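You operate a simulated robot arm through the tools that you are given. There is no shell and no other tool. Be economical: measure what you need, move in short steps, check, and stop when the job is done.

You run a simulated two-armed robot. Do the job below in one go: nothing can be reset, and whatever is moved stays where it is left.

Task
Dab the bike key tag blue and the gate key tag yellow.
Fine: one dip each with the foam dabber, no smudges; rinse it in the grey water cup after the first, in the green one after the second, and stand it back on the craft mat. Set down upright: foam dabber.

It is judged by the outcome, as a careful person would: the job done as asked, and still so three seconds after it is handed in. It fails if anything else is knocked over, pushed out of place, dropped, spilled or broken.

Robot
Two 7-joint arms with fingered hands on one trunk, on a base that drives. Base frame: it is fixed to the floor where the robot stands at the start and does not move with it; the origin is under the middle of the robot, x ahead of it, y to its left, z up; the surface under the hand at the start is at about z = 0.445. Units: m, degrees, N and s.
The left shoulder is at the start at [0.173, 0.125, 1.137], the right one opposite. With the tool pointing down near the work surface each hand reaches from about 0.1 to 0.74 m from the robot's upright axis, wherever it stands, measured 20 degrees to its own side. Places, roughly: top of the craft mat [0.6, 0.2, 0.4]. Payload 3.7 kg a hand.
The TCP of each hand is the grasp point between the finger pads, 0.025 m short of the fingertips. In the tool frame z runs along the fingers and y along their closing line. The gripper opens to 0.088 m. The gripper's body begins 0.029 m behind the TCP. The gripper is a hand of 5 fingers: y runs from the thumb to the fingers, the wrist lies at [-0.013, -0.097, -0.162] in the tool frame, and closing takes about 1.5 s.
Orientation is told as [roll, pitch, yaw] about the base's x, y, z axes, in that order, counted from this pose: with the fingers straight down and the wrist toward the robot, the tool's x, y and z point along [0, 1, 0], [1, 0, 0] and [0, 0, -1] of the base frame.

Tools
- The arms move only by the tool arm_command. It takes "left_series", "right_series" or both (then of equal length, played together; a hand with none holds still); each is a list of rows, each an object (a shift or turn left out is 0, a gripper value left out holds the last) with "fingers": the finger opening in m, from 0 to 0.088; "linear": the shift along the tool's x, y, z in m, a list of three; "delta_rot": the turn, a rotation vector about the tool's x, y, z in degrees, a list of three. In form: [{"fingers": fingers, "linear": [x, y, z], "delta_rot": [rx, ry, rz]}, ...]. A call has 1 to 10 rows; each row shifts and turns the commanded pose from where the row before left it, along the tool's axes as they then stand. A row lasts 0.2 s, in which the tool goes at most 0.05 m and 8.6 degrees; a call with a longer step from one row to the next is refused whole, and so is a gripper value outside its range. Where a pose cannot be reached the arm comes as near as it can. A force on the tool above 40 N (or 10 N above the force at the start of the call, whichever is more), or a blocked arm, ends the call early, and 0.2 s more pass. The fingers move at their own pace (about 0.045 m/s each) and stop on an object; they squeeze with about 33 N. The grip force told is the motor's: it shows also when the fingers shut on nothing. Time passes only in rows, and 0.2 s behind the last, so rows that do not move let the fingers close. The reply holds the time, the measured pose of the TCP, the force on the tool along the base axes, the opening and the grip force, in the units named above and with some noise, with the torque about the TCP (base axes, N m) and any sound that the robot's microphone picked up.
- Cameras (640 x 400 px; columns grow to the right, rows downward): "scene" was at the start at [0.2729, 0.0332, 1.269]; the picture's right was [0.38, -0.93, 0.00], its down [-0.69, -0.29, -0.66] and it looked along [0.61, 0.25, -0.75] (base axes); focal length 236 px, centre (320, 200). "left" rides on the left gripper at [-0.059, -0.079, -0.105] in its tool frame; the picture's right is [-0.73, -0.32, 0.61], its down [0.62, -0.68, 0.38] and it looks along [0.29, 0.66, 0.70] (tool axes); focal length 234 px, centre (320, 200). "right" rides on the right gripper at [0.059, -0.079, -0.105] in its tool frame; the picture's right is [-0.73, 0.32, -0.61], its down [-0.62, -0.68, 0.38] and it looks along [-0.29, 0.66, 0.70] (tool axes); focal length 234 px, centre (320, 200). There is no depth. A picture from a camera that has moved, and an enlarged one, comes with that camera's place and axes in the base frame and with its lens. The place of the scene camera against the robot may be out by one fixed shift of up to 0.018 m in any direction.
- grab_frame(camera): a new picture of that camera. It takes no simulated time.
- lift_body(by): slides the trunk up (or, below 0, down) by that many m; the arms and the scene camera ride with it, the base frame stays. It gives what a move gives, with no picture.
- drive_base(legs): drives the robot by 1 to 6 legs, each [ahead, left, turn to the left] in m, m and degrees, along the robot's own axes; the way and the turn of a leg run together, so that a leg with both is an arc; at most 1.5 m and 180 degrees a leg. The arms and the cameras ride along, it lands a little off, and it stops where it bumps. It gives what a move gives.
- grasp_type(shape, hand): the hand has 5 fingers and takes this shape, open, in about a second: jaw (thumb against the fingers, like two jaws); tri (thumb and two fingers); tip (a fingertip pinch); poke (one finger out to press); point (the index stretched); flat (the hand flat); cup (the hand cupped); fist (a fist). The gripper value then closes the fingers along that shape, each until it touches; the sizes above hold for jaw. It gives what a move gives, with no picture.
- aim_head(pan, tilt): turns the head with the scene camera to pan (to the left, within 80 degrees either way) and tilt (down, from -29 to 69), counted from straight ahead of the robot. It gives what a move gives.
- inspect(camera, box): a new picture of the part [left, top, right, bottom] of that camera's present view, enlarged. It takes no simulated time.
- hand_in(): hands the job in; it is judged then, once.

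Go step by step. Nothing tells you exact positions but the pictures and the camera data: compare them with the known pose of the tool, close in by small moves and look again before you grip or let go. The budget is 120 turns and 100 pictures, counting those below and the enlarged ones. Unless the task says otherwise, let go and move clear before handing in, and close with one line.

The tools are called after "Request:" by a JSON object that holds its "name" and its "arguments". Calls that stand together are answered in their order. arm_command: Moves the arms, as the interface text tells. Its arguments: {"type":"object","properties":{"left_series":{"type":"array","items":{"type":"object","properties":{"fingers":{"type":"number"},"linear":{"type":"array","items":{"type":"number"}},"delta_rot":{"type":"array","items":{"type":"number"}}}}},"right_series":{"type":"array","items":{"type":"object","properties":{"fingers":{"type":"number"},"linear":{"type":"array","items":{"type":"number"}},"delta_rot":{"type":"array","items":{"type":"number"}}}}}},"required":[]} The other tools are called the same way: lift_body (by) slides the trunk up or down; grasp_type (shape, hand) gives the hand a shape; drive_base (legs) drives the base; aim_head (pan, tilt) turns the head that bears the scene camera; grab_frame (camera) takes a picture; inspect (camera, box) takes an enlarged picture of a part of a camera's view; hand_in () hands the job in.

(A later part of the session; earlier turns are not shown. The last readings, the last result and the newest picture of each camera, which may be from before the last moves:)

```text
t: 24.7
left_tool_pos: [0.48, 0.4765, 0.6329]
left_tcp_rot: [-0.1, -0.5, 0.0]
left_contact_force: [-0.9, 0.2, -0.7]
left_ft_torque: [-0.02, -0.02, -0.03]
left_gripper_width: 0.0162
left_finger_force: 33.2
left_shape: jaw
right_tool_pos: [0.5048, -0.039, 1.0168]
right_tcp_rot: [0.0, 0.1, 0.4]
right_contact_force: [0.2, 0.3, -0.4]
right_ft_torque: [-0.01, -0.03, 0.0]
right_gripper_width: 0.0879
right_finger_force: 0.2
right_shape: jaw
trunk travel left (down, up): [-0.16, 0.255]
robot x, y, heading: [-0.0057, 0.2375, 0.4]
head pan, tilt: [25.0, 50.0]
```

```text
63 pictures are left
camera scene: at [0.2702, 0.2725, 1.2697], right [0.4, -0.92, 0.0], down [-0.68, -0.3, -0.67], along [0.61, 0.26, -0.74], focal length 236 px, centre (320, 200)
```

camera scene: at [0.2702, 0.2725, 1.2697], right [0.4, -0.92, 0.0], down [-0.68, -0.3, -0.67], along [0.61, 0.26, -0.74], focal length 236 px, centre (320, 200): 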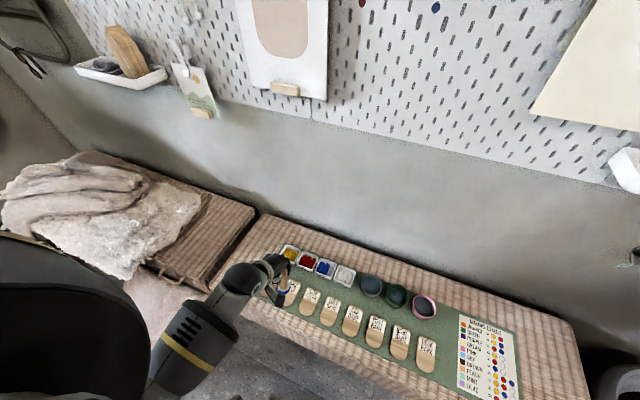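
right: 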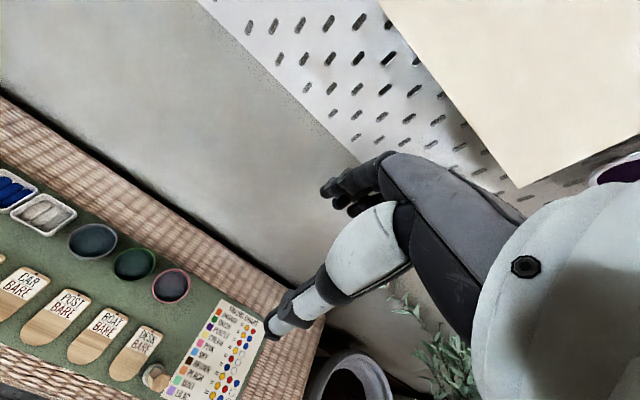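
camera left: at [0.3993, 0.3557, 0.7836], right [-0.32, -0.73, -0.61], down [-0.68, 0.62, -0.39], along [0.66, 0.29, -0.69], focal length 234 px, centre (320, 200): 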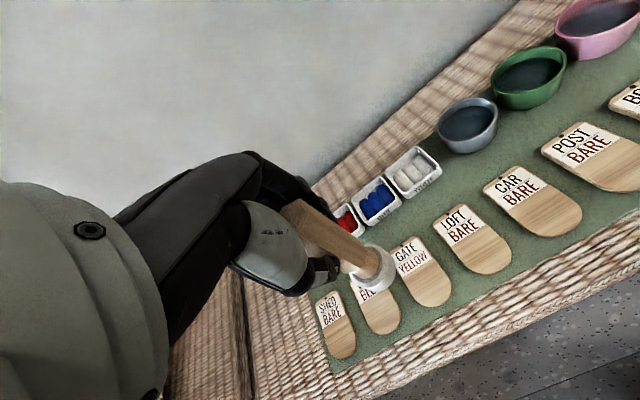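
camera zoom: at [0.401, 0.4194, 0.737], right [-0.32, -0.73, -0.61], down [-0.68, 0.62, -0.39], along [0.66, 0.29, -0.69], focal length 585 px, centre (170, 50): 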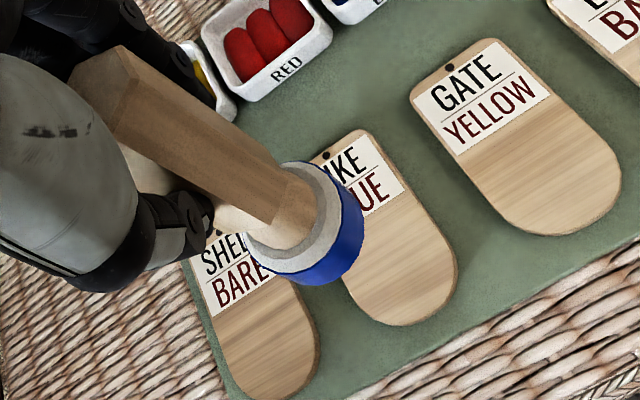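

Bike tag wood centre computes to about (0.478, 0.484), and the foam is close above it. Descending part way and checking from both cameras.

Request:
{"name": "arm_command", "arguments": {"left_series": [{"linear": [0.001, -0.003, 0.03]}, {"linear": [0, 0, 0.03]}, {}]}}

Request:
{"name": "inspect", "arguments": {"camera": "left", "box": [280, 180, 480, 310]}}

Request:
{"name": "inspect", "arguments": {"camera": "scene", "box": [250, 260, 330, 310]}}

```text
t: 25.5
left_tool_pos: [0.4755, 0.4777, 0.5724]
left_tcp_rot: [0.1, -0.6, 0.0]
left_contact_force: [0.4, -0.1, 0.2]
left_ft_torque: [-0.03, 0.01, -0.03]
left_gripper_width: 0.0161
left_finger_force: 32.8
left_shape: jaw
right_tool_pos: [0.5031, -0.0403, 1.0167]
right_tcp_rot: [0.1, 0.0, 0.4]
right_contact_force: [0.7, -0.3, 0.5]
right_ft_torque: [-0.02, 0.01, 0.01]
right_gripper_width: 0.0879
right_finger_force: 0.1
right_shape: jaw
trunk travel left (down, up): [-0.16, 0.255]
robot x, y, heading: [-0.0052, 0.2363, 0.6]
head pan, tilt: [25.0, 50.0]
```

```text
3.08 times, centred on (380, 245) of left
camera zoom: at [0.3959, 0.4201, 0.6779], right [-0.32, -0.72, -0.61], down [-0.68, 0.62, -0.39], along [0.66, 0.29, -0.69], focal length 720 px, centre (135, 62)
```

zoom: 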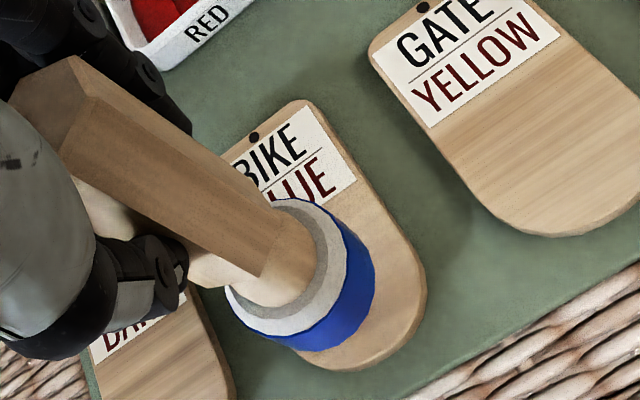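

```text
8.00 times, centred on (290, 285) of scene
camera zoom: at [0.2693, 0.2734, 1.2697], right [0.41, -0.91, 0.0], down [-0.68, -0.31, -0.67], along [0.61, 0.27, -0.75], focal length 1890 px, centre (560, -480)
```

zoom: 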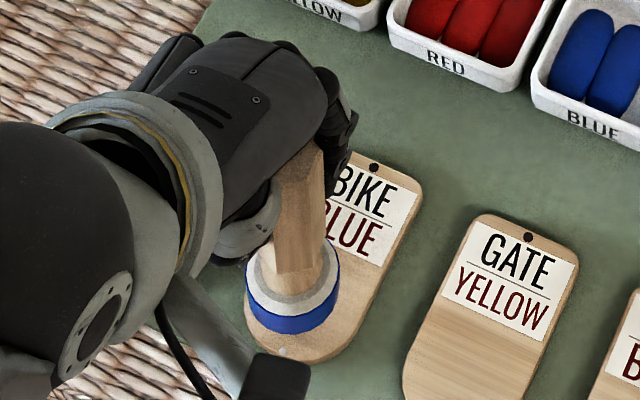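

Both views put the wood centre about 5 mm further ahead. I'll shift that and descend close to the tag.

Request:
{"name": "arm_command", "arguments": {"left_series": [{"linear": [-0.0005, 0.005, 0.01]}, {"linear": [0, 0, 0.011]}, {}]}}

Request:
{"name": "inspect", "arguments": {"camera": "left", "box": [280, 180, 480, 310]}}

Request:
{"name": "inspect", "arguments": {"camera": "scene", "box": [250, 260, 330, 310]}}

```text
t: 26.3
left_tool_pos: [0.4809, 0.4782, 0.549]
left_tcp_rot: [0.0, -0.5, -0.1]
left_contact_force: [-0.1, -0.5, -0.7]
left_ft_torque: [0.0, -0.02, 0.01]
left_gripper_width: 0.0159
left_finger_force: 32.6
left_shape: jaw
right_tool_pos: [0.5041, -0.0403, 1.0168]
right_tcp_rot: [-0.1, 0.0, 0.4]
right_contact_force: [-0.3, 0.2, 0.3]
right_ft_torque: [0.02, 0.05, -0.01]
right_gripper_width: 0.0875
right_finger_force: 0.0
right_shape: jaw
trunk travel left (down, up): [-0.16, 0.255]
robot x, y, heading: [-0.0007, 0.2337, 0.5]
head pan, tilt: [25.0, 50.0]
```

```text
3.08 times, centred on (380, 245) of left
camera zoom: at [0.4016, 0.4201, 0.6554], right [-0.32, -0.72, -0.61], down [-0.68, 0.62, -0.39], along [0.66, 0.29, -0.69], focal length 720 px, centre (135, 62)
```

zoom: 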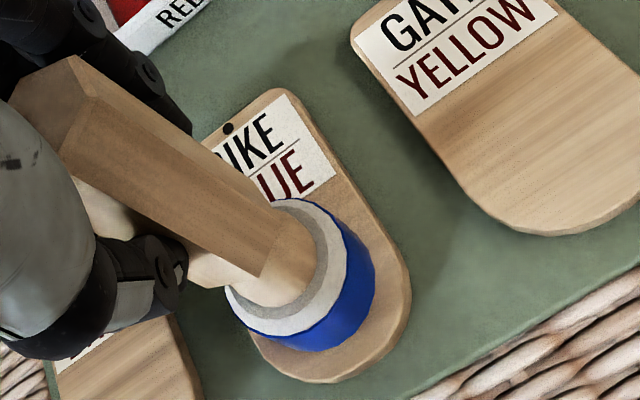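

```text
8.00 times, centred on (290, 285) of scene
camera zoom: at [0.2686, 0.275, 1.2695], right [0.43, -0.9, 0.0], down [-0.67, -0.32, -0.67], along [0.6, 0.29, -0.75], focal length 1890 px, centre (560, -480)
```

zoom: 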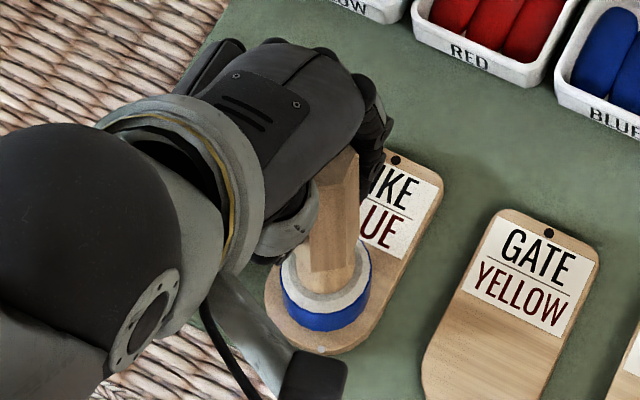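

The foam is centred across the tag, with more room on the label side than the tip side. I'll nudge 3 mm ahead and press down gently.

Request:
{"name": "arm_command", "arguments": {"left_series": [{"linear": [0, 0.003, 0.002]}, {"linear": [0, 0, 0.002]}, {"linear": [0, 0, 0.002]}, {}]}}

Request:
{"name": "inspect", "arguments": {"camera": "left", "box": [280, 180, 480, 310]}}

Request:
{"name": "inspect", "arguments": {"camera": "scene", "box": [250, 260, 330, 310]}}

```text
t: 27.3
left_tool_pos: [0.4852, 0.4796, 0.5442]
left_tcp_rot: [0.1, -0.5, 0.0]
left_contact_force: [-0.1, -0.2, 5.1]
left_ft_torque: [0.0, 0.03, 0.0]
left_gripper_width: 0.0163
left_finger_force: 33.0
left_shape: jaw
right_tool_pos: [0.5035, -0.0396, 1.0165]
right_tcp_rot: [0.0, 0.1, 0.4]
right_contact_force: [0.2, 0.0, -0.7]
right_ft_torque: [0.01, 0.0, -0.01]
right_gripper_width: 0.0875
right_finger_force: 0.2
right_shape: jaw
trunk travel left (down, up): [-0.16, 0.255]
robot x, y, heading: [-0.0, 0.2372, 0.8]
head pan, tilt: [25.0, 50.0]
```

```text
3.08 times, centred on (380, 245) of left
camera zoom: at [0.4058, 0.4202, 0.6496], right [-0.32, -0.73, -0.61], down [-0.68, 0.62, -0.39], along [0.66, 0.29, -0.69], focal length 720 px, centre (135, 62)
```

zoom: 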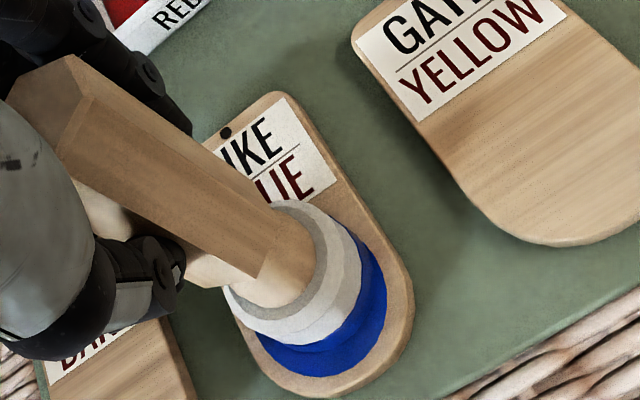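

```text
8.00 times, centred on (290, 285) of scene
camera zoom: at [0.2676, 0.2756, 1.2697], right [0.44, -0.9, 0.0], down [-0.67, -0.33, -0.67], along [0.6, 0.29, -0.75], focal length 1890 px, centre (560, -480)
```

zoom: 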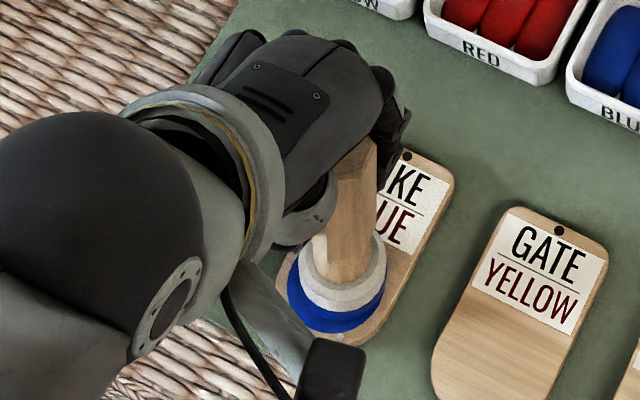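

Contact at 5 N, and the bike tag's wood is blue. Lifting straight off and moving over toward the grey cup.

Request:
{"name": "arm_command", "arguments": {"left_series": [{"linear": [0, 0, -0.015]}, {"linear": [0, 0, -0.035]}, {"linear": [0, 0, -0.04]}, {"linear": [0, 0.04, -0.02]}, {"linear": [0, 0.035, 0]}, {"linear": [-0.049, 0, 0]}, {"linear": [-0.049, 0, 0]}, {"linear": [-0.049, 0, 0]}, {"linear": [-0.049, 0, 0]}, {}]}}

Request:
{"name": "grab_frame", "arguments": {"camera": "left"}}

Request:
{"name": "inspect", "arguments": {"camera": "scene", "box": [240, 220, 480, 370]}}

```text
t: 29.5
left_tool_pos: [0.5565, 0.2823, 0.652]
left_tcp_rot: [0.1, -0.4, 0.0]
left_contact_force: [0.6, 0.6, -0.9]
left_ft_torque: [0.01, 0.0, 0.02]
left_gripper_width: 0.0161
left_finger_force: 33.0
left_shape: jaw
right_tool_pos: [0.505, -0.0395, 1.0165]
right_tcp_rot: [0.0, -0.1, 0.4]
right_contact_force: [-0.1, -0.1, 0.6]
right_ft_torque: [0.0, -0.02, -0.01]
right_gripper_width: 0.0876
right_finger_force: 0.1
right_shape: jaw
trunk travel left (down, up): [-0.16, 0.255]
robot x, y, heading: [-0.0019, 0.238, 0.6]
head pan, tilt: [25.0, 50.0]
```

```text
56 pictures are left
camera left: at [0.4785, 0.2242, 0.7575], right [-0.32, -0.73, -0.61], down [-0.68, 0.62, -0.39], along [0.66, 0.29, -0.69], focal length 234 px, centre (320, 200)
```

left: 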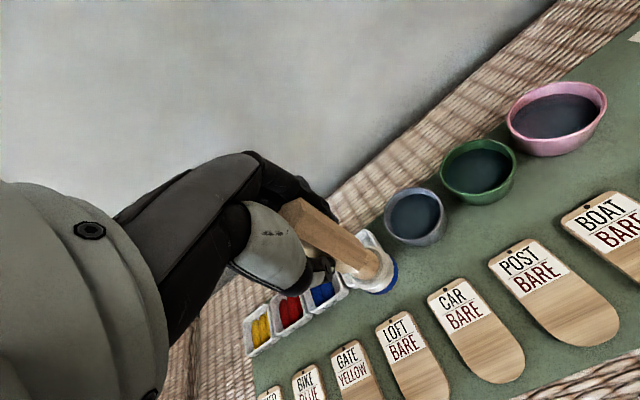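

```text
2.67 times, centred on (360, 295) of scene
camera zoom: at [0.2642, 0.2822, 1.2686], right [0.52, -0.85, 0.0], down [-0.64, -0.39, -0.66], along [0.56, 0.34, -0.75], focal length 630 px, centre (213, -53)
```

zoom: 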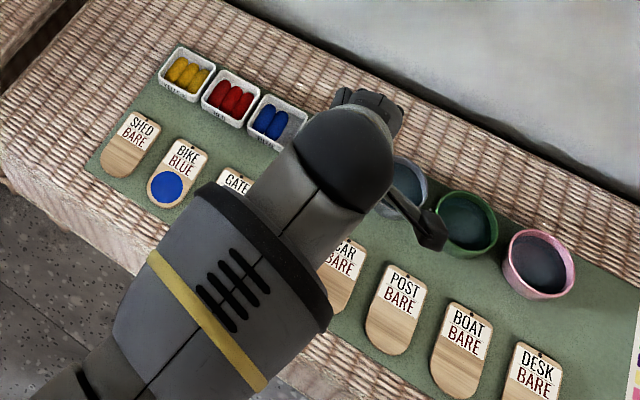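

The bike tag has a clean blue dab. The grey cup rim centre is near (0.613, 0.233), so I'll move above it.

Request:
{"name": "arm_command", "arguments": {"left_series": [{"linear": [-0.0275, 0.0275, 0]}, {"linear": [-0.0275, 0.0275, 0]}, {"linear": [0, 0, 0.02]}, {}]}}

Request:
{"name": "inspect", "arguments": {"camera": "left", "box": [270, 170, 510, 320]}}

Request:
{"name": "inspect", "arguments": {"camera": "scene", "box": [340, 240, 460, 315]}}

```text
t: 30.5
left_tool_pos: [0.6155, 0.2264, 0.6352]
left_tcp_rot: [0.1, -0.5, -0.2]
left_contact_force: [-0.3, 0.4, 0.0]
left_ft_torque: [-0.01, 0.02, 0.0]
left_gripper_width: 0.0161
left_finger_force: 32.9
left_shape: jaw
right_tool_pos: [0.504, -0.0404, 1.0165]
right_tcp_rot: [0.0, 0.0, 0.3]
right_contact_force: [-0.3, -0.2, 0.7]
right_ft_torque: [-0.06, 0.02, 0.02]
right_gripper_width: 0.0877
right_finger_force: 0.0
right_shape: jaw
trunk travel left (down, up): [-0.16, 0.255]
robot x, y, heading: [-0.0007, 0.2353, 0.4]
head pan, tilt: [25.0, 50.0]
```

```text
2.67 times, centred on (390, 245) of left
camera zoom: at [0.5354, 0.1686, 0.7402], right [-0.32, -0.73, -0.61], down [-0.68, 0.62, -0.39], along [0.66, 0.29, -0.69], focal length 624 px, centre (133, 80)
```

zoom: 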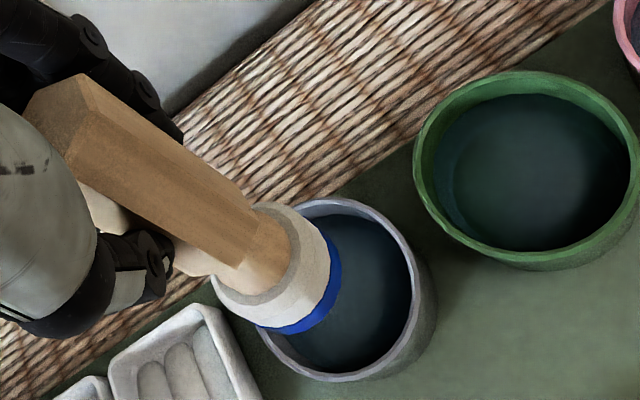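

```text
5.33 times, centred on (400, 278) of scene
camera zoom: at [0.2607, 0.2843, 1.2664], right [0.56, -0.83, 0.0], down [-0.64, -0.44, -0.63], along [0.52, 0.36, -0.77], focal length 1260 px, centre (-107, -213)
```

zoom: 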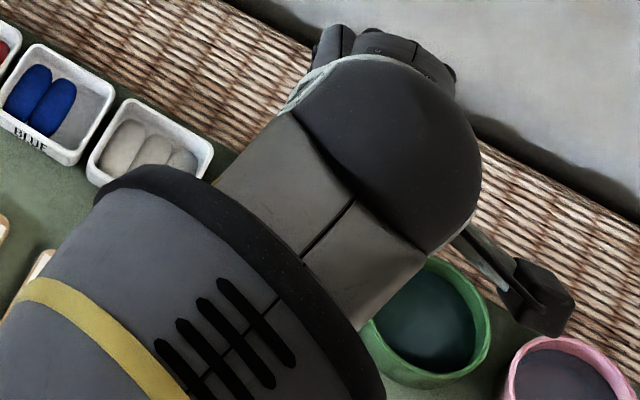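

From two hand-camera views the grey rim centre is (0.616, 0.2345, z≈0.49), so the foam is about 2 mm off. Lowering to just above the rim to check.

Request:
{"name": "arm_command", "arguments": {"left_series": [{"linear": [0.002, 0, 0.02]}, {"linear": [0, 0, 0.016]}, {}]}}

Request:
{"name": "inspect", "arguments": {"camera": "left", "box": [270, 170, 510, 320]}}

```text
t: 31.3
left_tool_pos: [0.615, 0.2281, 0.5986]
left_tcp_rot: [0.1, -0.5, 0.1]
left_contact_force: [-0.1, -0.7, 0.3]
left_ft_torque: [-0.02, -0.03, -0.03]
left_gripper_width: 0.0161
left_finger_force: 33.4
left_shape: jaw
right_tool_pos: [0.5039, -0.0403, 1.0153]
right_tcp_rot: [-0.1, 0.0, 0.4]
right_contact_force: [-0.5, 0.2, 0.2]
right_ft_torque: [0.0, -0.04, 0.0]
right_gripper_width: 0.0876
right_finger_force: 0.0
right_shape: jaw
trunk travel left (down, up): [-0.16, 0.255]
robot x, y, heading: [-0.0011, 0.2357, 1.0]
head pan, tilt: [25.0, 50.0]
```

```text
2.67 times, centred on (390, 245) of left
camera zoom: at [0.5355, 0.1706, 0.7038], right [-0.32, -0.73, -0.61], down [-0.68, 0.62, -0.39], along [0.66, 0.29, -0.69], focal length 624 px, centre (133, 80)
```

zoom: 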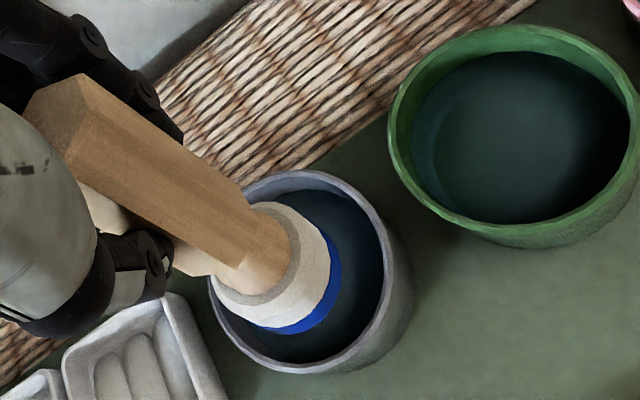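

The foam is inside the rim outline; I'll nudge 4 mm ahead and lower into the cup.

Request:
{"name": "arm_command", "arguments": {"left_series": [{"linear": [-0.001, 0.004, 0.0]}, {"linear": [0, 0, 0.012]}, {"linear": [0, 0, 0.01]}, {}]}}

Request:
{"name": "inspect", "arguments": {"camera": "left", "box": [270, 170, 510, 320]}}

```text
t: 32.3
left_tool_pos: [0.6192, 0.2274, 0.577]
left_tcp_rot: [0.1, -0.5, 0.0]
left_contact_force: [-0.8, -1.4, -0.5]
left_ft_torque: [-0.03, -0.01, 0.0]
left_gripper_width: 0.016
left_finger_force: 32.9
left_shape: jaw
right_tool_pos: [0.5039, -0.0404, 1.0165]
right_tcp_rot: [0.0, 0.0, 0.4]
right_contact_force: [-0.6, -0.9, 0.2]
right_ft_torque: [-0.07, 0.02, -0.01]
right_gripper_width: 0.0877
right_finger_force: 0.0
right_shape: jaw
trunk travel left (down, up): [-0.16, 0.255]
robot x, y, heading: [-0.0022, 0.2346, 0.8]
head pan, tilt: [25.0, 50.0]
```

```text
2.67 times, centred on (390, 245) of left
camera zoom: at [0.54, 0.1687, 0.6817], right [-0.32, -0.73, -0.61], down [-0.68, 0.62, -0.39], along [0.66, 0.29, -0.69], focal length 624 px, centre (133, 80)
```

zoom: 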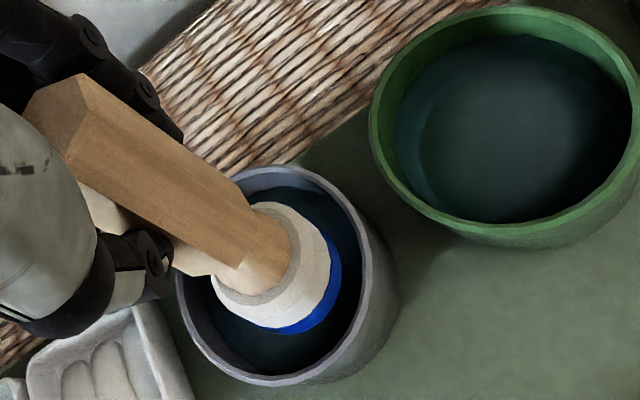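

Centred nicely in the cup. Lowering further into the water.

Request:
{"name": "arm_command", "arguments": {"left_series": [{"linear": [0, 0, 0.008]}, {"linear": [0, 0, 0.006]}, {}]}}

Request:
{"name": "inspect", "arguments": {"camera": "left", "box": [270, 170, 510, 320]}}

```text
t: 33.1
left_tool_pos: [0.6188, 0.2279, 0.5623]
left_tcp_rot: [0.1, -0.5, -0.1]
left_contact_force: [-0.3, 0.6, -0.7]
left_ft_torque: [-0.01, 0.0, 0.02]
left_gripper_width: 0.0158
left_finger_force: 33.2
left_shape: jaw
right_tool_pos: [0.5045, -0.0402, 1.0162]
right_tcp_rot: [0.0, 0.0, 0.6]
right_contact_force: [-0.2, 0.4, 0.2]
right_ft_torque: [0.02, 0.04, -0.02]
right_gripper_width: 0.0877
right_finger_force: 0.1
right_shape: jaw
trunk travel left (down, up): [-0.16, 0.255]
robot x, y, heading: [-0.0047, 0.2374, 0.7]
head pan, tilt: [25.0, 50.0]
```

```text
2.67 times, centred on (390, 245) of left
camera zoom: at [0.5394, 0.1694, 0.6675], right [-0.32, -0.73, -0.61], down [-0.68, 0.62, -0.39], along [0.66, 0.29, -0.69], focal length 624 px, centre (133, 80)
```

zoom: 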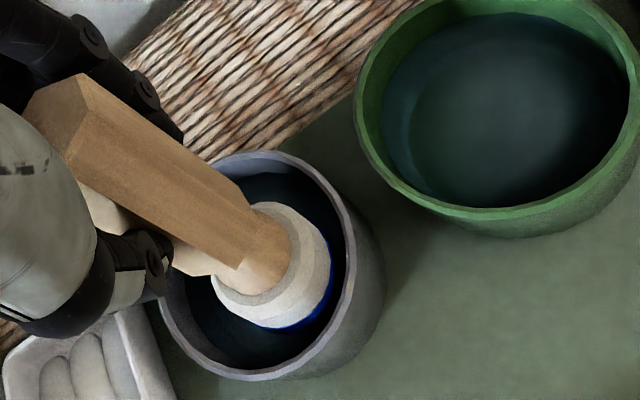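

The foam is entering the water. A bit deeper, with a small swirl of a few millimetres.

Request:
{"name": "arm_command", "arguments": {"left_series": [{"linear": [0, 0, 0.006]}, {"linear": [0.002, 0, 0]}, {"linear": [-0.004, 0, 0]}, {"linear": [0.002, 0, 0]}, {}]}}

Request:
{"name": "inspect", "arguments": {"camera": "left", "box": [270, 170, 510, 320]}}

```text
t: 34.3
left_tool_pos: [0.6186, 0.2276, 0.5559]
left_tcp_rot: [0.0, -0.4, -0.2]
left_contact_force: [-0.4, 0.5, -0.5]
left_ft_torque: [-0.04, 0.0, -0.02]
left_gripper_width: 0.0161
left_finger_force: 33.0
left_shape: jaw
right_tool_pos: [0.5045, -0.039, 1.0158]
right_tcp_rot: [0.0, 0.0, 0.3]
right_contact_force: [-0.6, 0.2, -0.3]
right_ft_torque: [0.03, 0.0, -0.02]
right_gripper_width: 0.0877
right_finger_force: 0.0
right_shape: jaw
trunk travel left (down, up): [-0.16, 0.255]
robot x, y, heading: [-0.0039, 0.2384, 0.8]
head pan, tilt: [25.0, 50.0]
```

```text
2.67 times, centred on (390, 245) of left
camera zoom: at [0.5388, 0.1696, 0.6614], right [-0.32, -0.73, -0.61], down [-0.68, 0.62, -0.39], along [0.66, 0.29, -0.69], focal length 624 px, centre (133, 80)
```

zoom: 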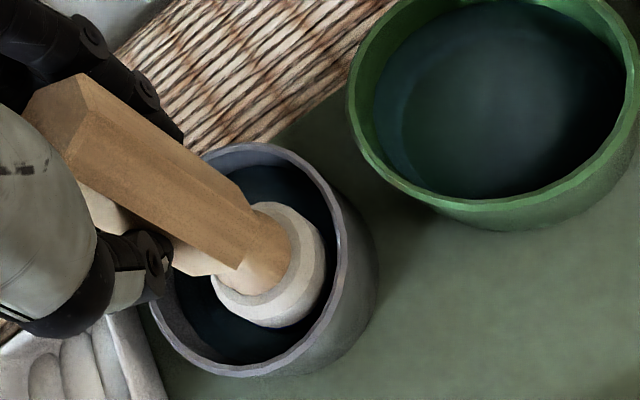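

The blue band is submerged. Lifting out to see whether the foam is clean.

Request:
{"name": "arm_command", "arguments": {"left_series": [{}, {"linear": [0, 0, -0.02]}, {"linear": [0, 0, -0.03]}, {"linear": [0, 0, -0.03]}, {"linear": [0, 0, -0.02]}, {}]}}

Request:
{"name": "inspect", "arguments": {"camera": "left", "box": [270, 170, 510, 320]}}

```text
t: 35.7
left_tool_pos: [0.6173, 0.2261, 0.6557]
left_tcp_rot: [0.1, -0.4, -0.1]
left_contact_force: [0.6, -1.0, -1.4]
left_ft_torque: [0.03, -0.03, 0.0]
left_gripper_width: 0.0159
left_finger_force: 33.1
left_shape: jaw
right_tool_pos: [0.5053, -0.0387, 1.016]
right_tcp_rot: [0.0, 0.0, 0.4]
right_contact_force: [-0.4, -0.6, -0.1]
right_ft_torque: [0.0, 0.01, 0.02]
right_gripper_width: 0.0877
right_finger_force: 0.0
right_shape: jaw
trunk travel left (down, up): [-0.16, 0.255]
robot x, y, heading: [-0.0026, 0.2367, 0.6]
head pan, tilt: [25.0, 50.0]
```

```text
2.67 times, centred on (390, 245) of left
camera zoom: at [0.5379, 0.1689, 0.7613], right [-0.32, -0.72, -0.61], down [-0.68, 0.62, -0.39], along [0.66, 0.29, -0.69], focal length 624 px, centre (133, 80)
```

zoom: 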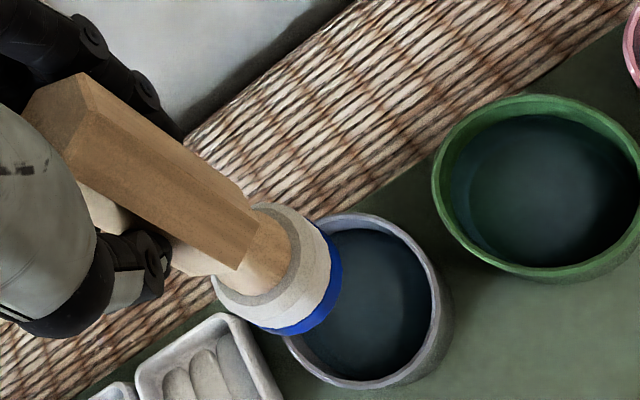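

The foam is still blue, so that wasn't a full rinse. I'll go back in deeper (the cup still has room below) and swirl longer.

Request:
{"name": "arm_command", "arguments": {"left_series": [{"linear": [0.0015, 0.001, 0.03]}, {"linear": [0, 0, 0.03]}, {"linear": [0, 0, 0.03]}, {"linear": [0, 0, 0.012]}, {}]}}

Request:
{"name": "inspect", "arguments": {"camera": "left", "box": [270, 170, 430, 270]}}

```text
t: 36.9
left_tool_pos: [0.6203, 0.2307, 0.553]
left_tcp_rot: [0.1, -0.5, -0.1]
left_contact_force: [-0.3, 0.5, -0.6]
left_ft_torque: [-0.01, -0.01, -0.03]
left_gripper_width: 0.0156
left_finger_force: 32.5
left_shape: jaw
right_tool_pos: [0.5048, -0.0398, 1.0168]
right_tcp_rot: [-0.1, 0.0, 0.4]
right_contact_force: [-0.4, 0.2, 0.1]
right_ft_torque: [0.02, 0.0, -0.02]
right_gripper_width: 0.0876
right_finger_force: 0.1
right_shape: jaw
trunk travel left (down, up): [-0.16, 0.255]
robot x, y, heading: [-0.0017, 0.2335, 0.5]
head pan, tilt: [25.0, 50.0]
```

```text
4.00 times, centred on (350, 220) of left
camera zoom: at [0.5408, 0.1716, 0.6589], right [-0.32, -0.73, -0.61], down [-0.68, 0.62, -0.39], along [0.66, 0.29, -0.69], focal length 937 px, centre (200, 120)
```

zoom: 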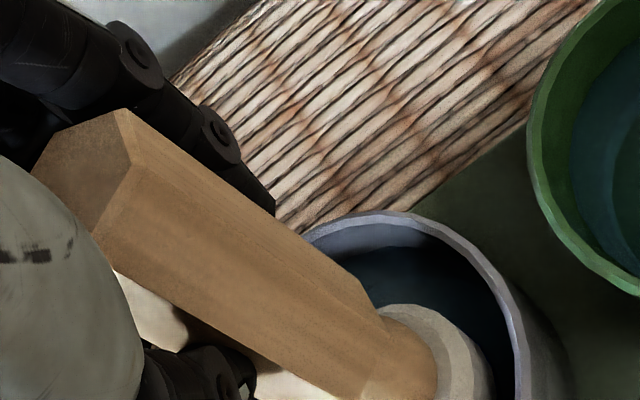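

Request:
{"name": "arm_command", "arguments": {"left_series": [{"linear": [-0.002, -0.001, 0.004]}, {"linear": [0, 0, 0.003]}, {"linear": [0.003, 0, 0]}, {"linear": [-0.003, 0.003, 0]}, {"linear": [-0.003, -0.003, 0]}, {"linear": [0.003, -0.003, 0]}, {"linear": [0, 0.003, 0]}, {}]}}

Request:
{"name": "inspect", "arguments": {"camera": "left", "box": [270, 170, 510, 320]}}

```text
t: 38.7
left_tool_pos: [0.6175, 0.2285, 0.5485]
left_tcp_rot: [0.0, -0.4, 0.0]
left_contact_force: [1.0, -0.1, 0.9]
left_ft_torque: [-0.02, 0.02, -0.02]
left_gripper_width: 0.0157
left_finger_force: 33.3
left_shape: jaw
right_tool_pos: [0.5047, -0.0405, 1.0162]
right_tcp_rot: [-0.1, 0.0, 0.4]
right_contact_force: [0.7, 0.5, 0.1]
right_ft_torque: [0.01, -0.03, 0.03]
right_gripper_width: 0.0878
right_finger_force: 0.1
right_shape: jaw
trunk travel left (down, up): [-0.16, 0.255]
robot x, y, heading: [-0.0038, 0.235, 0.5]
head pan, tilt: [25.0, 50.0]
```

```text
2.67 times, centred on (390, 245) of left
camera zoom: at [0.5391, 0.1697, 0.6525], right [-0.32, -0.73, -0.61], down [-0.68, 0.62, -0.39], along [0.66, 0.29, -0.69], focal length 624 px, centre (133, 80)
```

zoom: 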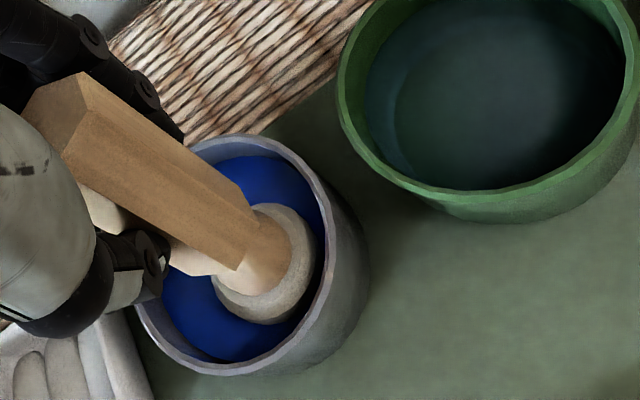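

The grey water turned blue: rinsed. Lifting out and checking the foam.

Request:
{"name": "arm_command", "arguments": {"left_series": [{"linear": [0, 0, -0.02]}, {"linear": [0, 0, -0.03]}, {"linear": [0, 0, -0.03]}, {"linear": [0, 0, -0.03]}, {}]}}

Request:
{"name": "inspect", "arguments": {"camera": "left", "box": [270, 170, 510, 320]}}

```text
t: 39.9
left_tool_pos: [0.6183, 0.2257, 0.6572]
left_tcp_rot: [0.0, -0.4, 0.0]
left_contact_force: [0.0, 0.2, -0.9]
left_ft_torque: [0.0, -0.02, 0.01]
left_gripper_width: 0.0159
left_finger_force: 32.6
left_shape: jaw
right_tool_pos: [0.5038, -0.0406, 1.0146]
right_tcp_rot: [0.0, 0.1, 0.4]
right_contact_force: [-0.6, -0.7, 0.7]
right_ft_torque: [-0.02, 0.0, 0.01]
right_gripper_width: 0.0876
right_finger_force: 0.1
right_shape: jaw
trunk travel left (down, up): [-0.16, 0.255]
robot x, y, heading: [0.0028, 0.2335, 0.8]
head pan, tilt: [25.0, 50.0]
```

```text
2.67 times, centred on (390, 245) of left
camera zoom: at [0.5394, 0.1667, 0.763], right [-0.32, -0.73, -0.61], down [-0.68, 0.62, -0.39], along [0.66, 0.29, -0.69], focal length 624 px, centre (133, 80)
```

zoom: 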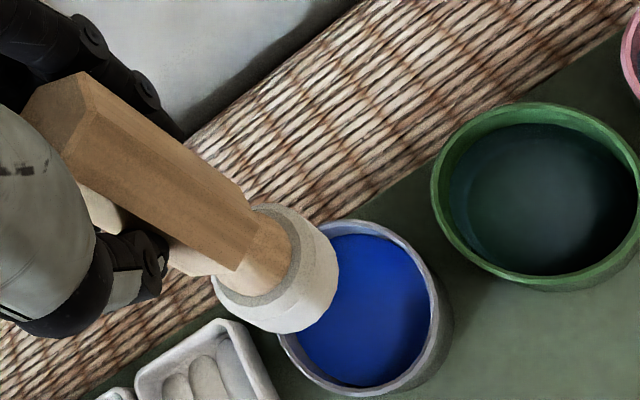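

The foam is clean. Now along the pan row toward yellow, stopping just short to look.

Request:
{"name": "arm_command", "arguments": {"left_series": [{"linear": [0.045, 0, 0]}, {"linear": [0.045, 0, 0]}, {"linear": [0.045, 0, 0]}, {"linear": [0.045, 0, 0]}, {"linear": [0.045, 0, 0]}, {"linear": [0.045, 0, 0]}, {"linear": [0.03, 0, 0]}, {}]}}

Request:
{"name": "grab_frame", "arguments": {"camera": "left"}}

Request:
{"name": "inspect", "arguments": {"camera": "scene", "box": [240, 200, 400, 300]}}

```text
t: 41.7
left_tool_pos: [0.6177, 0.5269, 0.6571]
left_tcp_rot: [0.0, -0.5, -0.1]
left_contact_force: [0.1, 0.0, 0.0]
left_ft_torque: [-0.04, -0.01, 0.02]
left_gripper_width: 0.0158
left_finger_force: 32.8
left_shape: jaw
right_tool_pos: [0.5045, -0.0407, 1.0163]
right_tcp_rot: [0.0, 0.0, 0.4]
right_contact_force: [-0.4, -0.7, 1.0]
right_ft_torque: [0.0, -0.02, 0.01]
right_gripper_width: 0.0876
right_finger_force: 0.0
right_shape: jaw
trunk travel left (down, up): [-0.16, 0.255]
robot x, y, heading: [-0.0006, 0.2341, 0.3]
head pan, tilt: [25.0, 50.0]
```

```text
44 pictures are left
camera left: at [0.5386, 0.4685, 0.7618], right [-0.32, -0.73, -0.61], down [-0.68, 0.62, -0.39], along [0.66, 0.29, -0.69], focal length 234 px, centre (320, 200)
```

left: 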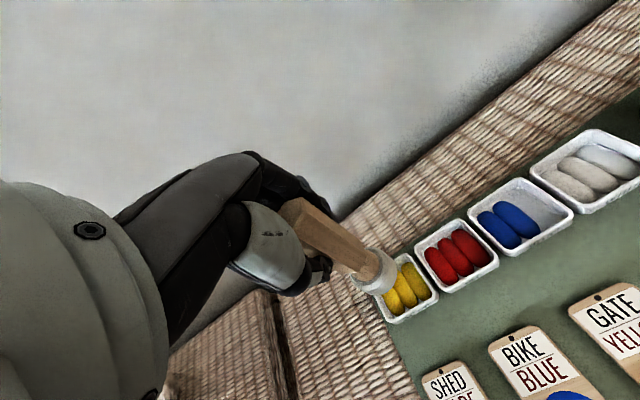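

```text
4.00 times, centred on (320, 250) of scene
camera zoom: at [0.2668, 0.2783, 1.2693], right [0.47, -0.88, 0.0], down [-0.66, -0.36, -0.66], along [0.58, 0.31, -0.75], focal length 945 px, centre (320, 0)
```

zoom: 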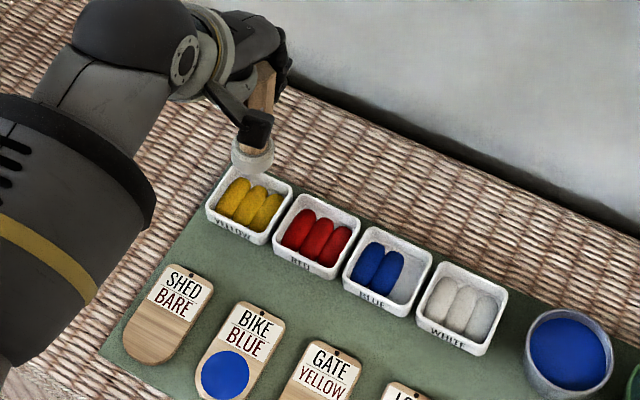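

Pan pitch is 0.071 m, so the yellow centre is ≈ (0.621, 0.542). Moving over it and down to just above the rim.

Request:
{"name": "arm_command", "arguments": {"left_series": [{"linear": [0.0115, 0.004, 0]}, {"linear": [0, 0, 0.03]}, {"linear": [0, 0, 0.03]}, {"linear": [0, 0, 0.03]}, {}]}}

Request:
{"name": "inspect", "arguments": {"camera": "left", "box": [280, 180, 480, 310]}}

Request:
{"name": "inspect", "arguments": {"camera": "scene", "box": [260, 225, 340, 275]}}

```text
t: 42.9
left_tool_pos: [0.6224, 0.5385, 0.5706]
left_tcp_rot: [0.1, -0.5, -0.1]
left_contact_force: [-0.4, 0.3, -0.1]
left_ft_torque: [-0.04, 0.01, -0.03]
left_gripper_width: 0.0158
left_finger_force: 33.5
left_shape: jaw
right_tool_pos: [0.5054, -0.0408, 1.0168]
right_tcp_rot: [-0.1, 0.0, 0.3]
right_contact_force: [-0.3, -0.3, -0.3]
right_ft_torque: [0.01, -0.04, -0.02]
right_gripper_width: 0.0875
right_finger_force: 0.0
right_shape: jaw
trunk travel left (down, up): [-0.16, 0.255]
robot x, y, heading: [-0.0041, 0.2352, 0.7]
head pan, tilt: [25.0, 50.0]
```

```text
3.08 times, centred on (380, 245) of left
camera zoom: at [0.5434, 0.4797, 0.6743], right [-0.32, -0.73, -0.61], down [-0.68, 0.62, -0.39], along [0.66, 0.29, -0.69], focal length 720 px, centre (135, 62)
```

zoom: 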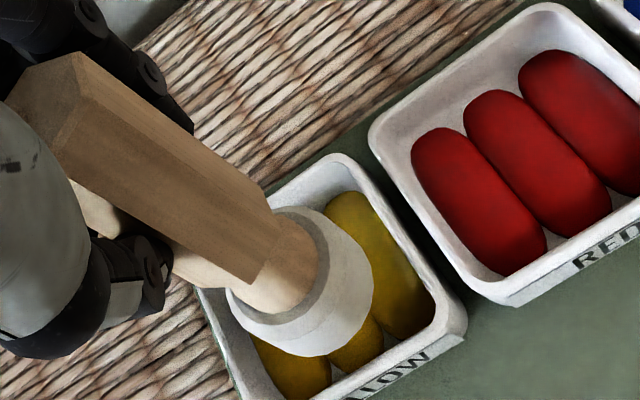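

```text
8.00 times, centred on (300, 250) of scene
camera zoom: at [0.2652, 0.2805, 1.2692], right [0.5, -0.87, 0.0], down [-0.65, -0.38, -0.66], along [0.57, 0.33, -0.75], focal length 1890 px, centre (480, -200)
```

zoom: 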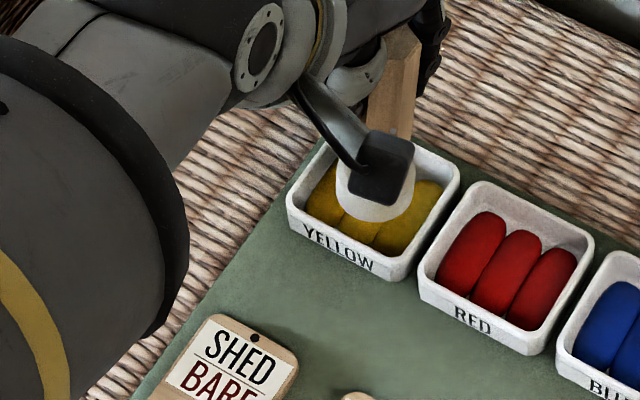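

Well centred over yellow. Lowering to the same depth that worked for blue.

Request:
{"name": "arm_command", "arguments": {"left_series": [{"linear": [0, 0, 0.012]}, {"linear": [0, 0, 0.01]}, {"linear": [0, 0, 0.004]}, {"linear": [0, 0, 0.0025]}, {}]}}

Request:
{"name": "inspect", "arguments": {"camera": "left", "box": [280, 180, 480, 310]}}

```text
t: 44.1
left_tool_pos: [0.6245, 0.5391, 0.5423]
left_tcp_rot: [0.1, -0.7, 0.0]
left_contact_force: [-0.9, -0.1, 7.7]
left_ft_torque: [0.06, -0.08, 0.03]
left_gripper_width: 0.0159
left_finger_force: 33.3
left_shape: jaw
right_tool_pos: [0.5037, -0.0398, 1.0169]
right_tcp_rot: [-0.1, -0.1, 0.4]
right_contact_force: [0.2, 0.2, -0.3]
right_ft_torque: [0.0, -0.02, -0.03]
right_gripper_width: 0.0877
right_finger_force: 0.0
right_shape: jaw
trunk travel left (down, up): [-0.16, 0.255]
robot x, y, heading: [-0.0042, 0.2348, 0.7]
head pan, tilt: [25.0, 50.0]
```

```text
3.08 times, centred on (380, 245) of left
camera zoom: at [0.5442, 0.4817, 0.6465], right [-0.32, -0.72, -0.61], down [-0.68, 0.62, -0.39], along [0.67, 0.29, -0.69], focal length 720 px, centre (135, 62)
```

zoom: 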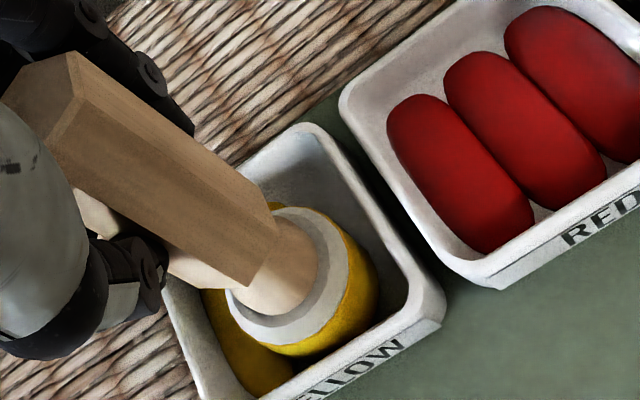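

Yellow picked up. Lifting and moving over the gate tag.

Request:
{"name": "arm_command", "arguments": {"left_series": [{"linear": [0, 0, -0.02]}, {"linear": [0, 0, -0.035]}, {"linear": [0, 0, -0.035]}, {"linear": [-0.034, -0.035, 0]}, {"linear": [-0.034, -0.035, 0]}, {"linear": [-0.034, -0.035, 0]}, {"linear": [-0.033, -0.035, 0]}, {"linear": [0, 0, 0.03]}, {}]}}

Request:
{"name": "inspect", "arguments": {"camera": "left", "box": [260, 180, 500, 340]}}

Request:
{"name": "inspect", "arguments": {"camera": "scene", "box": [260, 240, 380, 315]}}

```text
t: 46.1
left_tool_pos: [0.4811, 0.4029, 0.5973]
left_tcp_rot: [0.1, -0.4, -0.2]
left_contact_force: [-0.3, -0.5, 0.0]
left_ft_torque: [-0.03, 0.0, -0.02]
left_gripper_width: 0.016
left_finger_force: 33.0
left_shape: jaw
right_tool_pos: [0.5041, -0.0398, 1.0165]
right_tcp_rot: [0.0, 0.0, 0.4]
right_contact_force: [-0.3, -0.3, -0.1]
right_ft_torque: [-0.02, 0.01, -0.01]
right_gripper_width: 0.0878
right_finger_force: 0.1
right_shape: jaw
trunk travel left (down, up): [-0.16, 0.255]
robot x, y, heading: [-0.0038, 0.2363, 0.5]
head pan, tilt: [25.0, 50.0]
```

```text
2.50 times, centred on (380, 260) of left
camera zoom: at [0.401, 0.3449, 0.7035], right [-0.32, -0.73, -0.61], down [-0.68, 0.62, -0.39], along [0.66, 0.29, -0.69], focal length 585 px, centre (170, 50)
```

zoom: 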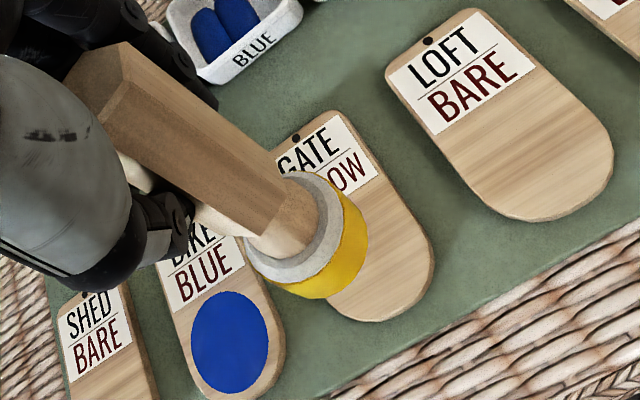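

```text
5.33 times, centred on (320, 278) of scene
camera zoom: at [0.2696, 0.2727, 1.2698], right [0.4, -0.92, 0.0], down [-0.68, -0.3, -0.67], along [0.61, 0.27, -0.74], focal length 1260 px, centre (320, -213)
```

zoom: 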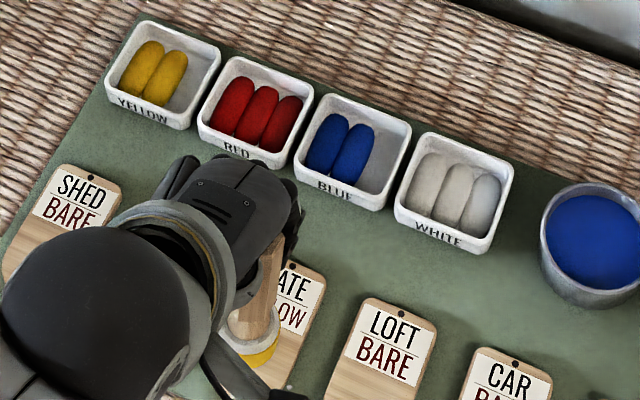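

The bike dab looks centred with no smudge. I'll adjust for a slight foam shift in the grip, lower close to the gate tag and compare views.

Request:
{"name": "arm_command", "arguments": {"left_series": [{"linear": [-0.002, 0.006, 0]}, {"linear": [0, 0, 0.02]}, {"linear": [0, 0, 0.02]}, {}]}}

Request:
{"name": "inspect", "arguments": {"camera": "left", "box": [280, 180, 480, 310]}}

Request:
{"name": "inspect", "arguments": {"camera": "scene", "box": [270, 265, 350, 315]}}

```text
t: 47.1
left_tool_pos: [0.4879, 0.4023, 0.5575]
left_tcp_rot: [0.1, -0.4, 0.0]
left_contact_force: [0.6, 0.0, -0.2]
left_ft_torque: [0.0, 0.03, 0.01]
left_gripper_width: 0.0156
left_finger_force: 33.4
left_shape: jaw
right_tool_pos: [0.5038, -0.0405, 1.0155]
right_tcp_rot: [0.1, 0.0, 0.3]
right_contact_force: [0.3, 0.5, 0.9]
right_ft_torque: [0.01, -0.01, -0.03]
right_gripper_width: 0.0877
right_finger_force: 0.1
right_shape: jaw
trunk travel left (down, up): [-0.16, 0.255]
robot x, y, heading: [-0.0021, 0.2363, 0.5]
head pan, tilt: [25.0, 50.0]
```

```text
3.08 times, centred on (380, 245) of left
camera zoom: at [0.409, 0.3435, 0.6623], right [-0.32, -0.73, -0.61], down [-0.68, 0.62, -0.39], along [0.66, 0.29, -0.69], focal length 720 px, centre (135, 62)
```

zoom: 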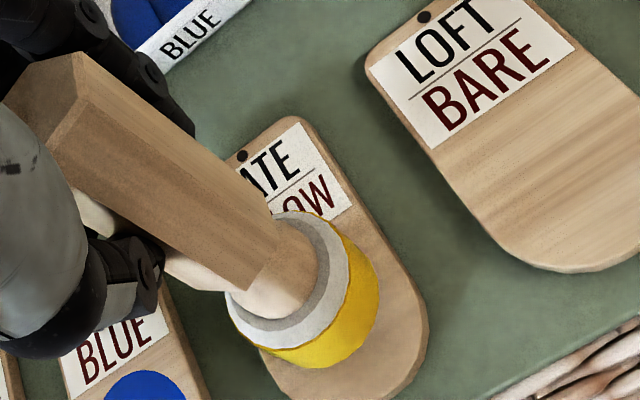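

```text
8.00 times, centred on (310, 290) of scene
camera zoom: at [0.2686, 0.2748, 1.2696], right [0.43, -0.9, 0.0], down [-0.67, -0.32, -0.67], along [0.6, 0.28, -0.75], focal length 1890 px, centre (400, -520)
```

zoom: 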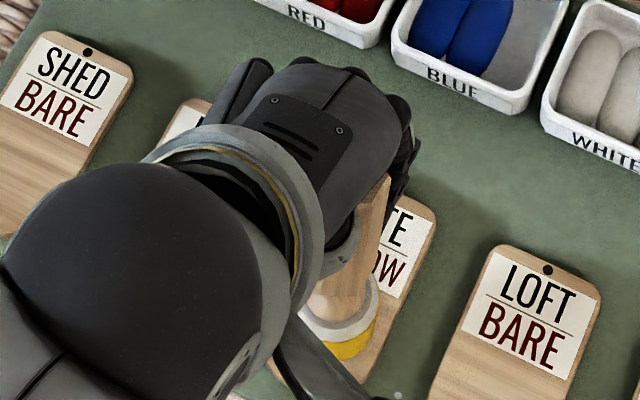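

Alignment matches the bike approach. Nudging 2 mm ahead and pressing gently.

Request:
{"name": "arm_command", "arguments": {"left_series": [{"linear": [0, 0.002, 0.004]}, {"linear": [0, 0, 0.003]}, {"linear": [0, 0, 0.002]}, {}]}}

Request:
{"name": "inspect", "arguments": {"camera": "left", "box": [280, 180, 480, 310]}}

```text
t: 48.1
left_tool_pos: [0.4907, 0.4029, 0.5486]
left_tcp_rot: [0.1, -0.5, -0.1]
left_contact_force: [-0.4, -0.2, 0.0]
left_ft_torque: [0.0, 0.01, 0.03]
left_gripper_width: 0.0155
left_finger_force: 33.0
left_shape: jaw
right_tool_pos: [0.5037, -0.0395, 1.0155]
right_tcp_rot: [0.0, 0.0, 0.4]
right_contact_force: [0.8, -0.2, -0.3]
right_ft_torque: [-0.02, 0.02, -0.01]
right_gripper_width: 0.088
right_finger_force: 0.1
right_shape: jaw
trunk travel left (down, up): [-0.16, 0.255]
robot x, y, heading: [0.0031, 0.2367, 0.5]
head pan, tilt: [25.0, 50.0]
```

```text
3.08 times, centred on (380, 245) of left
camera zoom: at [0.4108, 0.3435, 0.6538], right [-0.32, -0.73, -0.61], down [-0.68, 0.62, -0.39], along [0.66, 0.29, -0.69], focal length 720 px, centre (135, 62)
```

zoom: 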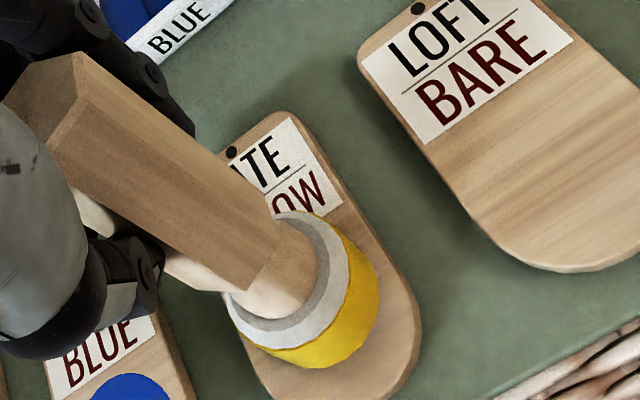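

Request:
{"name": "arm_command", "arguments": {"left_series": [{"linear": [0, 0, 0.002]}, {"linear": [0, 0, 0.0015]}, {}]}}

Request:
{"name": "inspect", "arguments": {"camera": "left", "box": [280, 180, 480, 310]}}

```text
t: 48.9
left_tool_pos: [0.4907, 0.4015, 0.5458]
left_tcp_rot: [0.1, -0.5, -0.1]
left_contact_force: [-0.2, 0.3, 0.7]
left_ft_torque: [0.03, -0.01, 0.02]
left_gripper_width: 0.0157
left_finger_force: 33.0
left_shape: jaw
right_tool_pos: [0.5045, -0.0394, 1.0158]
right_tcp_rot: [-0.1, 0.0, 0.4]
right_contact_force: [-0.4, 0.1, -0.3]
right_ft_torque: [0.02, -0.05, -0.03]
right_gripper_width: 0.0877
right_finger_force: 0.0
right_shape: jaw
trunk travel left (down, up): [-0.16, 0.255]
robot x, y, heading: [-0.007, 0.2389, 0.5]
head pan, tilt: [25.0, 50.0]
```

```text
3.08 times, centred on (380, 245) of left
camera zoom: at [0.4117, 0.3433, 0.6506], right [-0.32, -0.73, -0.61], down [-0.68, 0.62, -0.39], along [0.66, 0.29, -0.69], focal length 720 px, centre (135, 62)
```

zoom: 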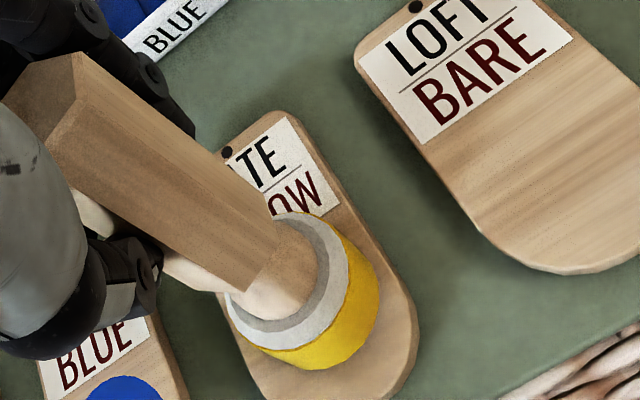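

Request:
{"name": "arm_command", "arguments": {"left_series": [{"linear": [0, 0, 0.0015]}, {"linear": [0, 0, 0.0015]}, {}]}}

Request:
{"name": "inspect", "arguments": {"camera": "left", "box": [280, 180, 480, 310]}}

```text
t: 49.7
left_tool_pos: [0.4914, 0.4028, 0.5431]
left_tcp_rot: [0.0, -0.7, -0.1]
left_contact_force: [-1.1, 0.4, 11.6]
left_ft_torque: [0.05, -0.06, 0.02]
left_gripper_width: 0.0156
left_finger_force: 33.0
left_shape: jaw
right_tool_pos: [0.5035, -0.0393, 1.017]
right_tcp_rot: [-0.1, -0.1, 0.4]
right_contact_force: [-0.3, -0.6, 0.2]
right_ft_torque: [-0.02, -0.02, -0.05]
right_gripper_width: 0.0878
right_finger_force: 0.0
right_shape: jaw
trunk travel left (down, up): [-0.16, 0.255]
robot x, y, heading: [-0.0025, 0.2345, 0.7]
head pan, tilt: [25.0, 50.0]
```

```text
3.08 times, centred on (380, 245) of left
camera zoom: at [0.4119, 0.3441, 0.6492], right [-0.32, -0.73, -0.61], down [-0.68, 0.62, -0.39], along [0.67, 0.29, -0.69], focal length 720 px, centre (135, 62)
```

zoom: 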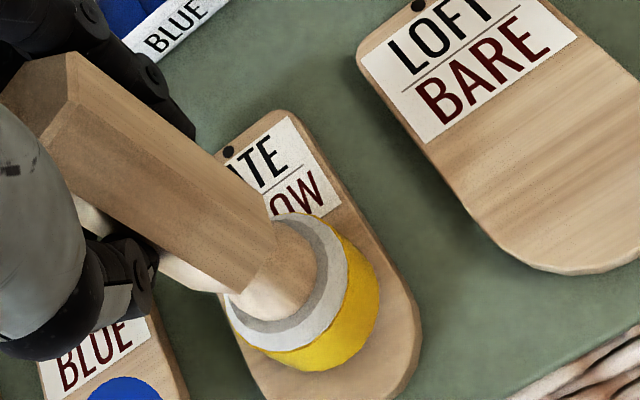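

Pressed at 11.6 N. I'll hold a moment to see the dab register.

Request:
{"name": "arm_command", "arguments": {"left_series": [{}, {}]}}

Request:
{"name": "inspect", "arguments": {"camera": "left", "box": [280, 180, 480, 310]}}

```text
t: 50.3
left_tool_pos: [0.492, 0.4018, 0.5436]
left_tcp_rot: [0.0, -0.7, -0.1]
left_contact_force: [-0.6, 0.3, 14.1]
left_ft_torque: [0.03, -0.11, 0.01]
left_gripper_width: 0.0156
left_finger_force: 32.8
left_shape: jaw
right_tool_pos: [0.5036, -0.0391, 1.016]
right_tcp_rot: [0.0, -0.1, 0.4]
right_contact_force: [-0.3, -0.1, 0.8]
right_ft_torque: [0.04, 0.02, -0.02]
right_gripper_width: 0.0876
right_finger_force: 0.1
right_shape: jaw
trunk travel left (down, up): [-0.16, 0.255]
robot x, y, heading: [-0.0049, 0.2377, 0.6]
head pan, tilt: [25.0, 50.0]
```

```text
3.08 times, centred on (380, 245) of left
camera zoom: at [0.4115, 0.3441, 0.6489], right [-0.32, -0.73, -0.61], down [-0.68, 0.62, -0.39], along [0.66, 0.29, -0.69], focal length 720 px, centre (135, 62)
```

zoom: 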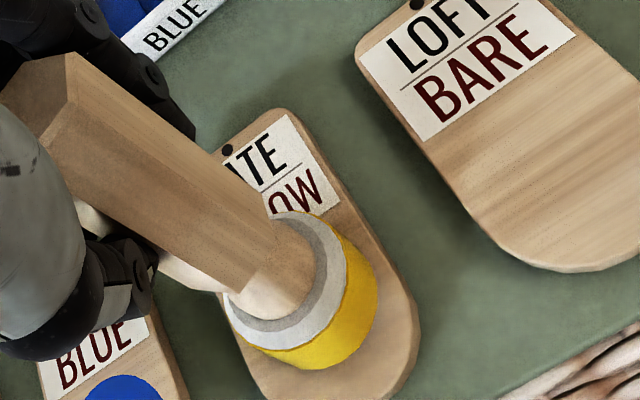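

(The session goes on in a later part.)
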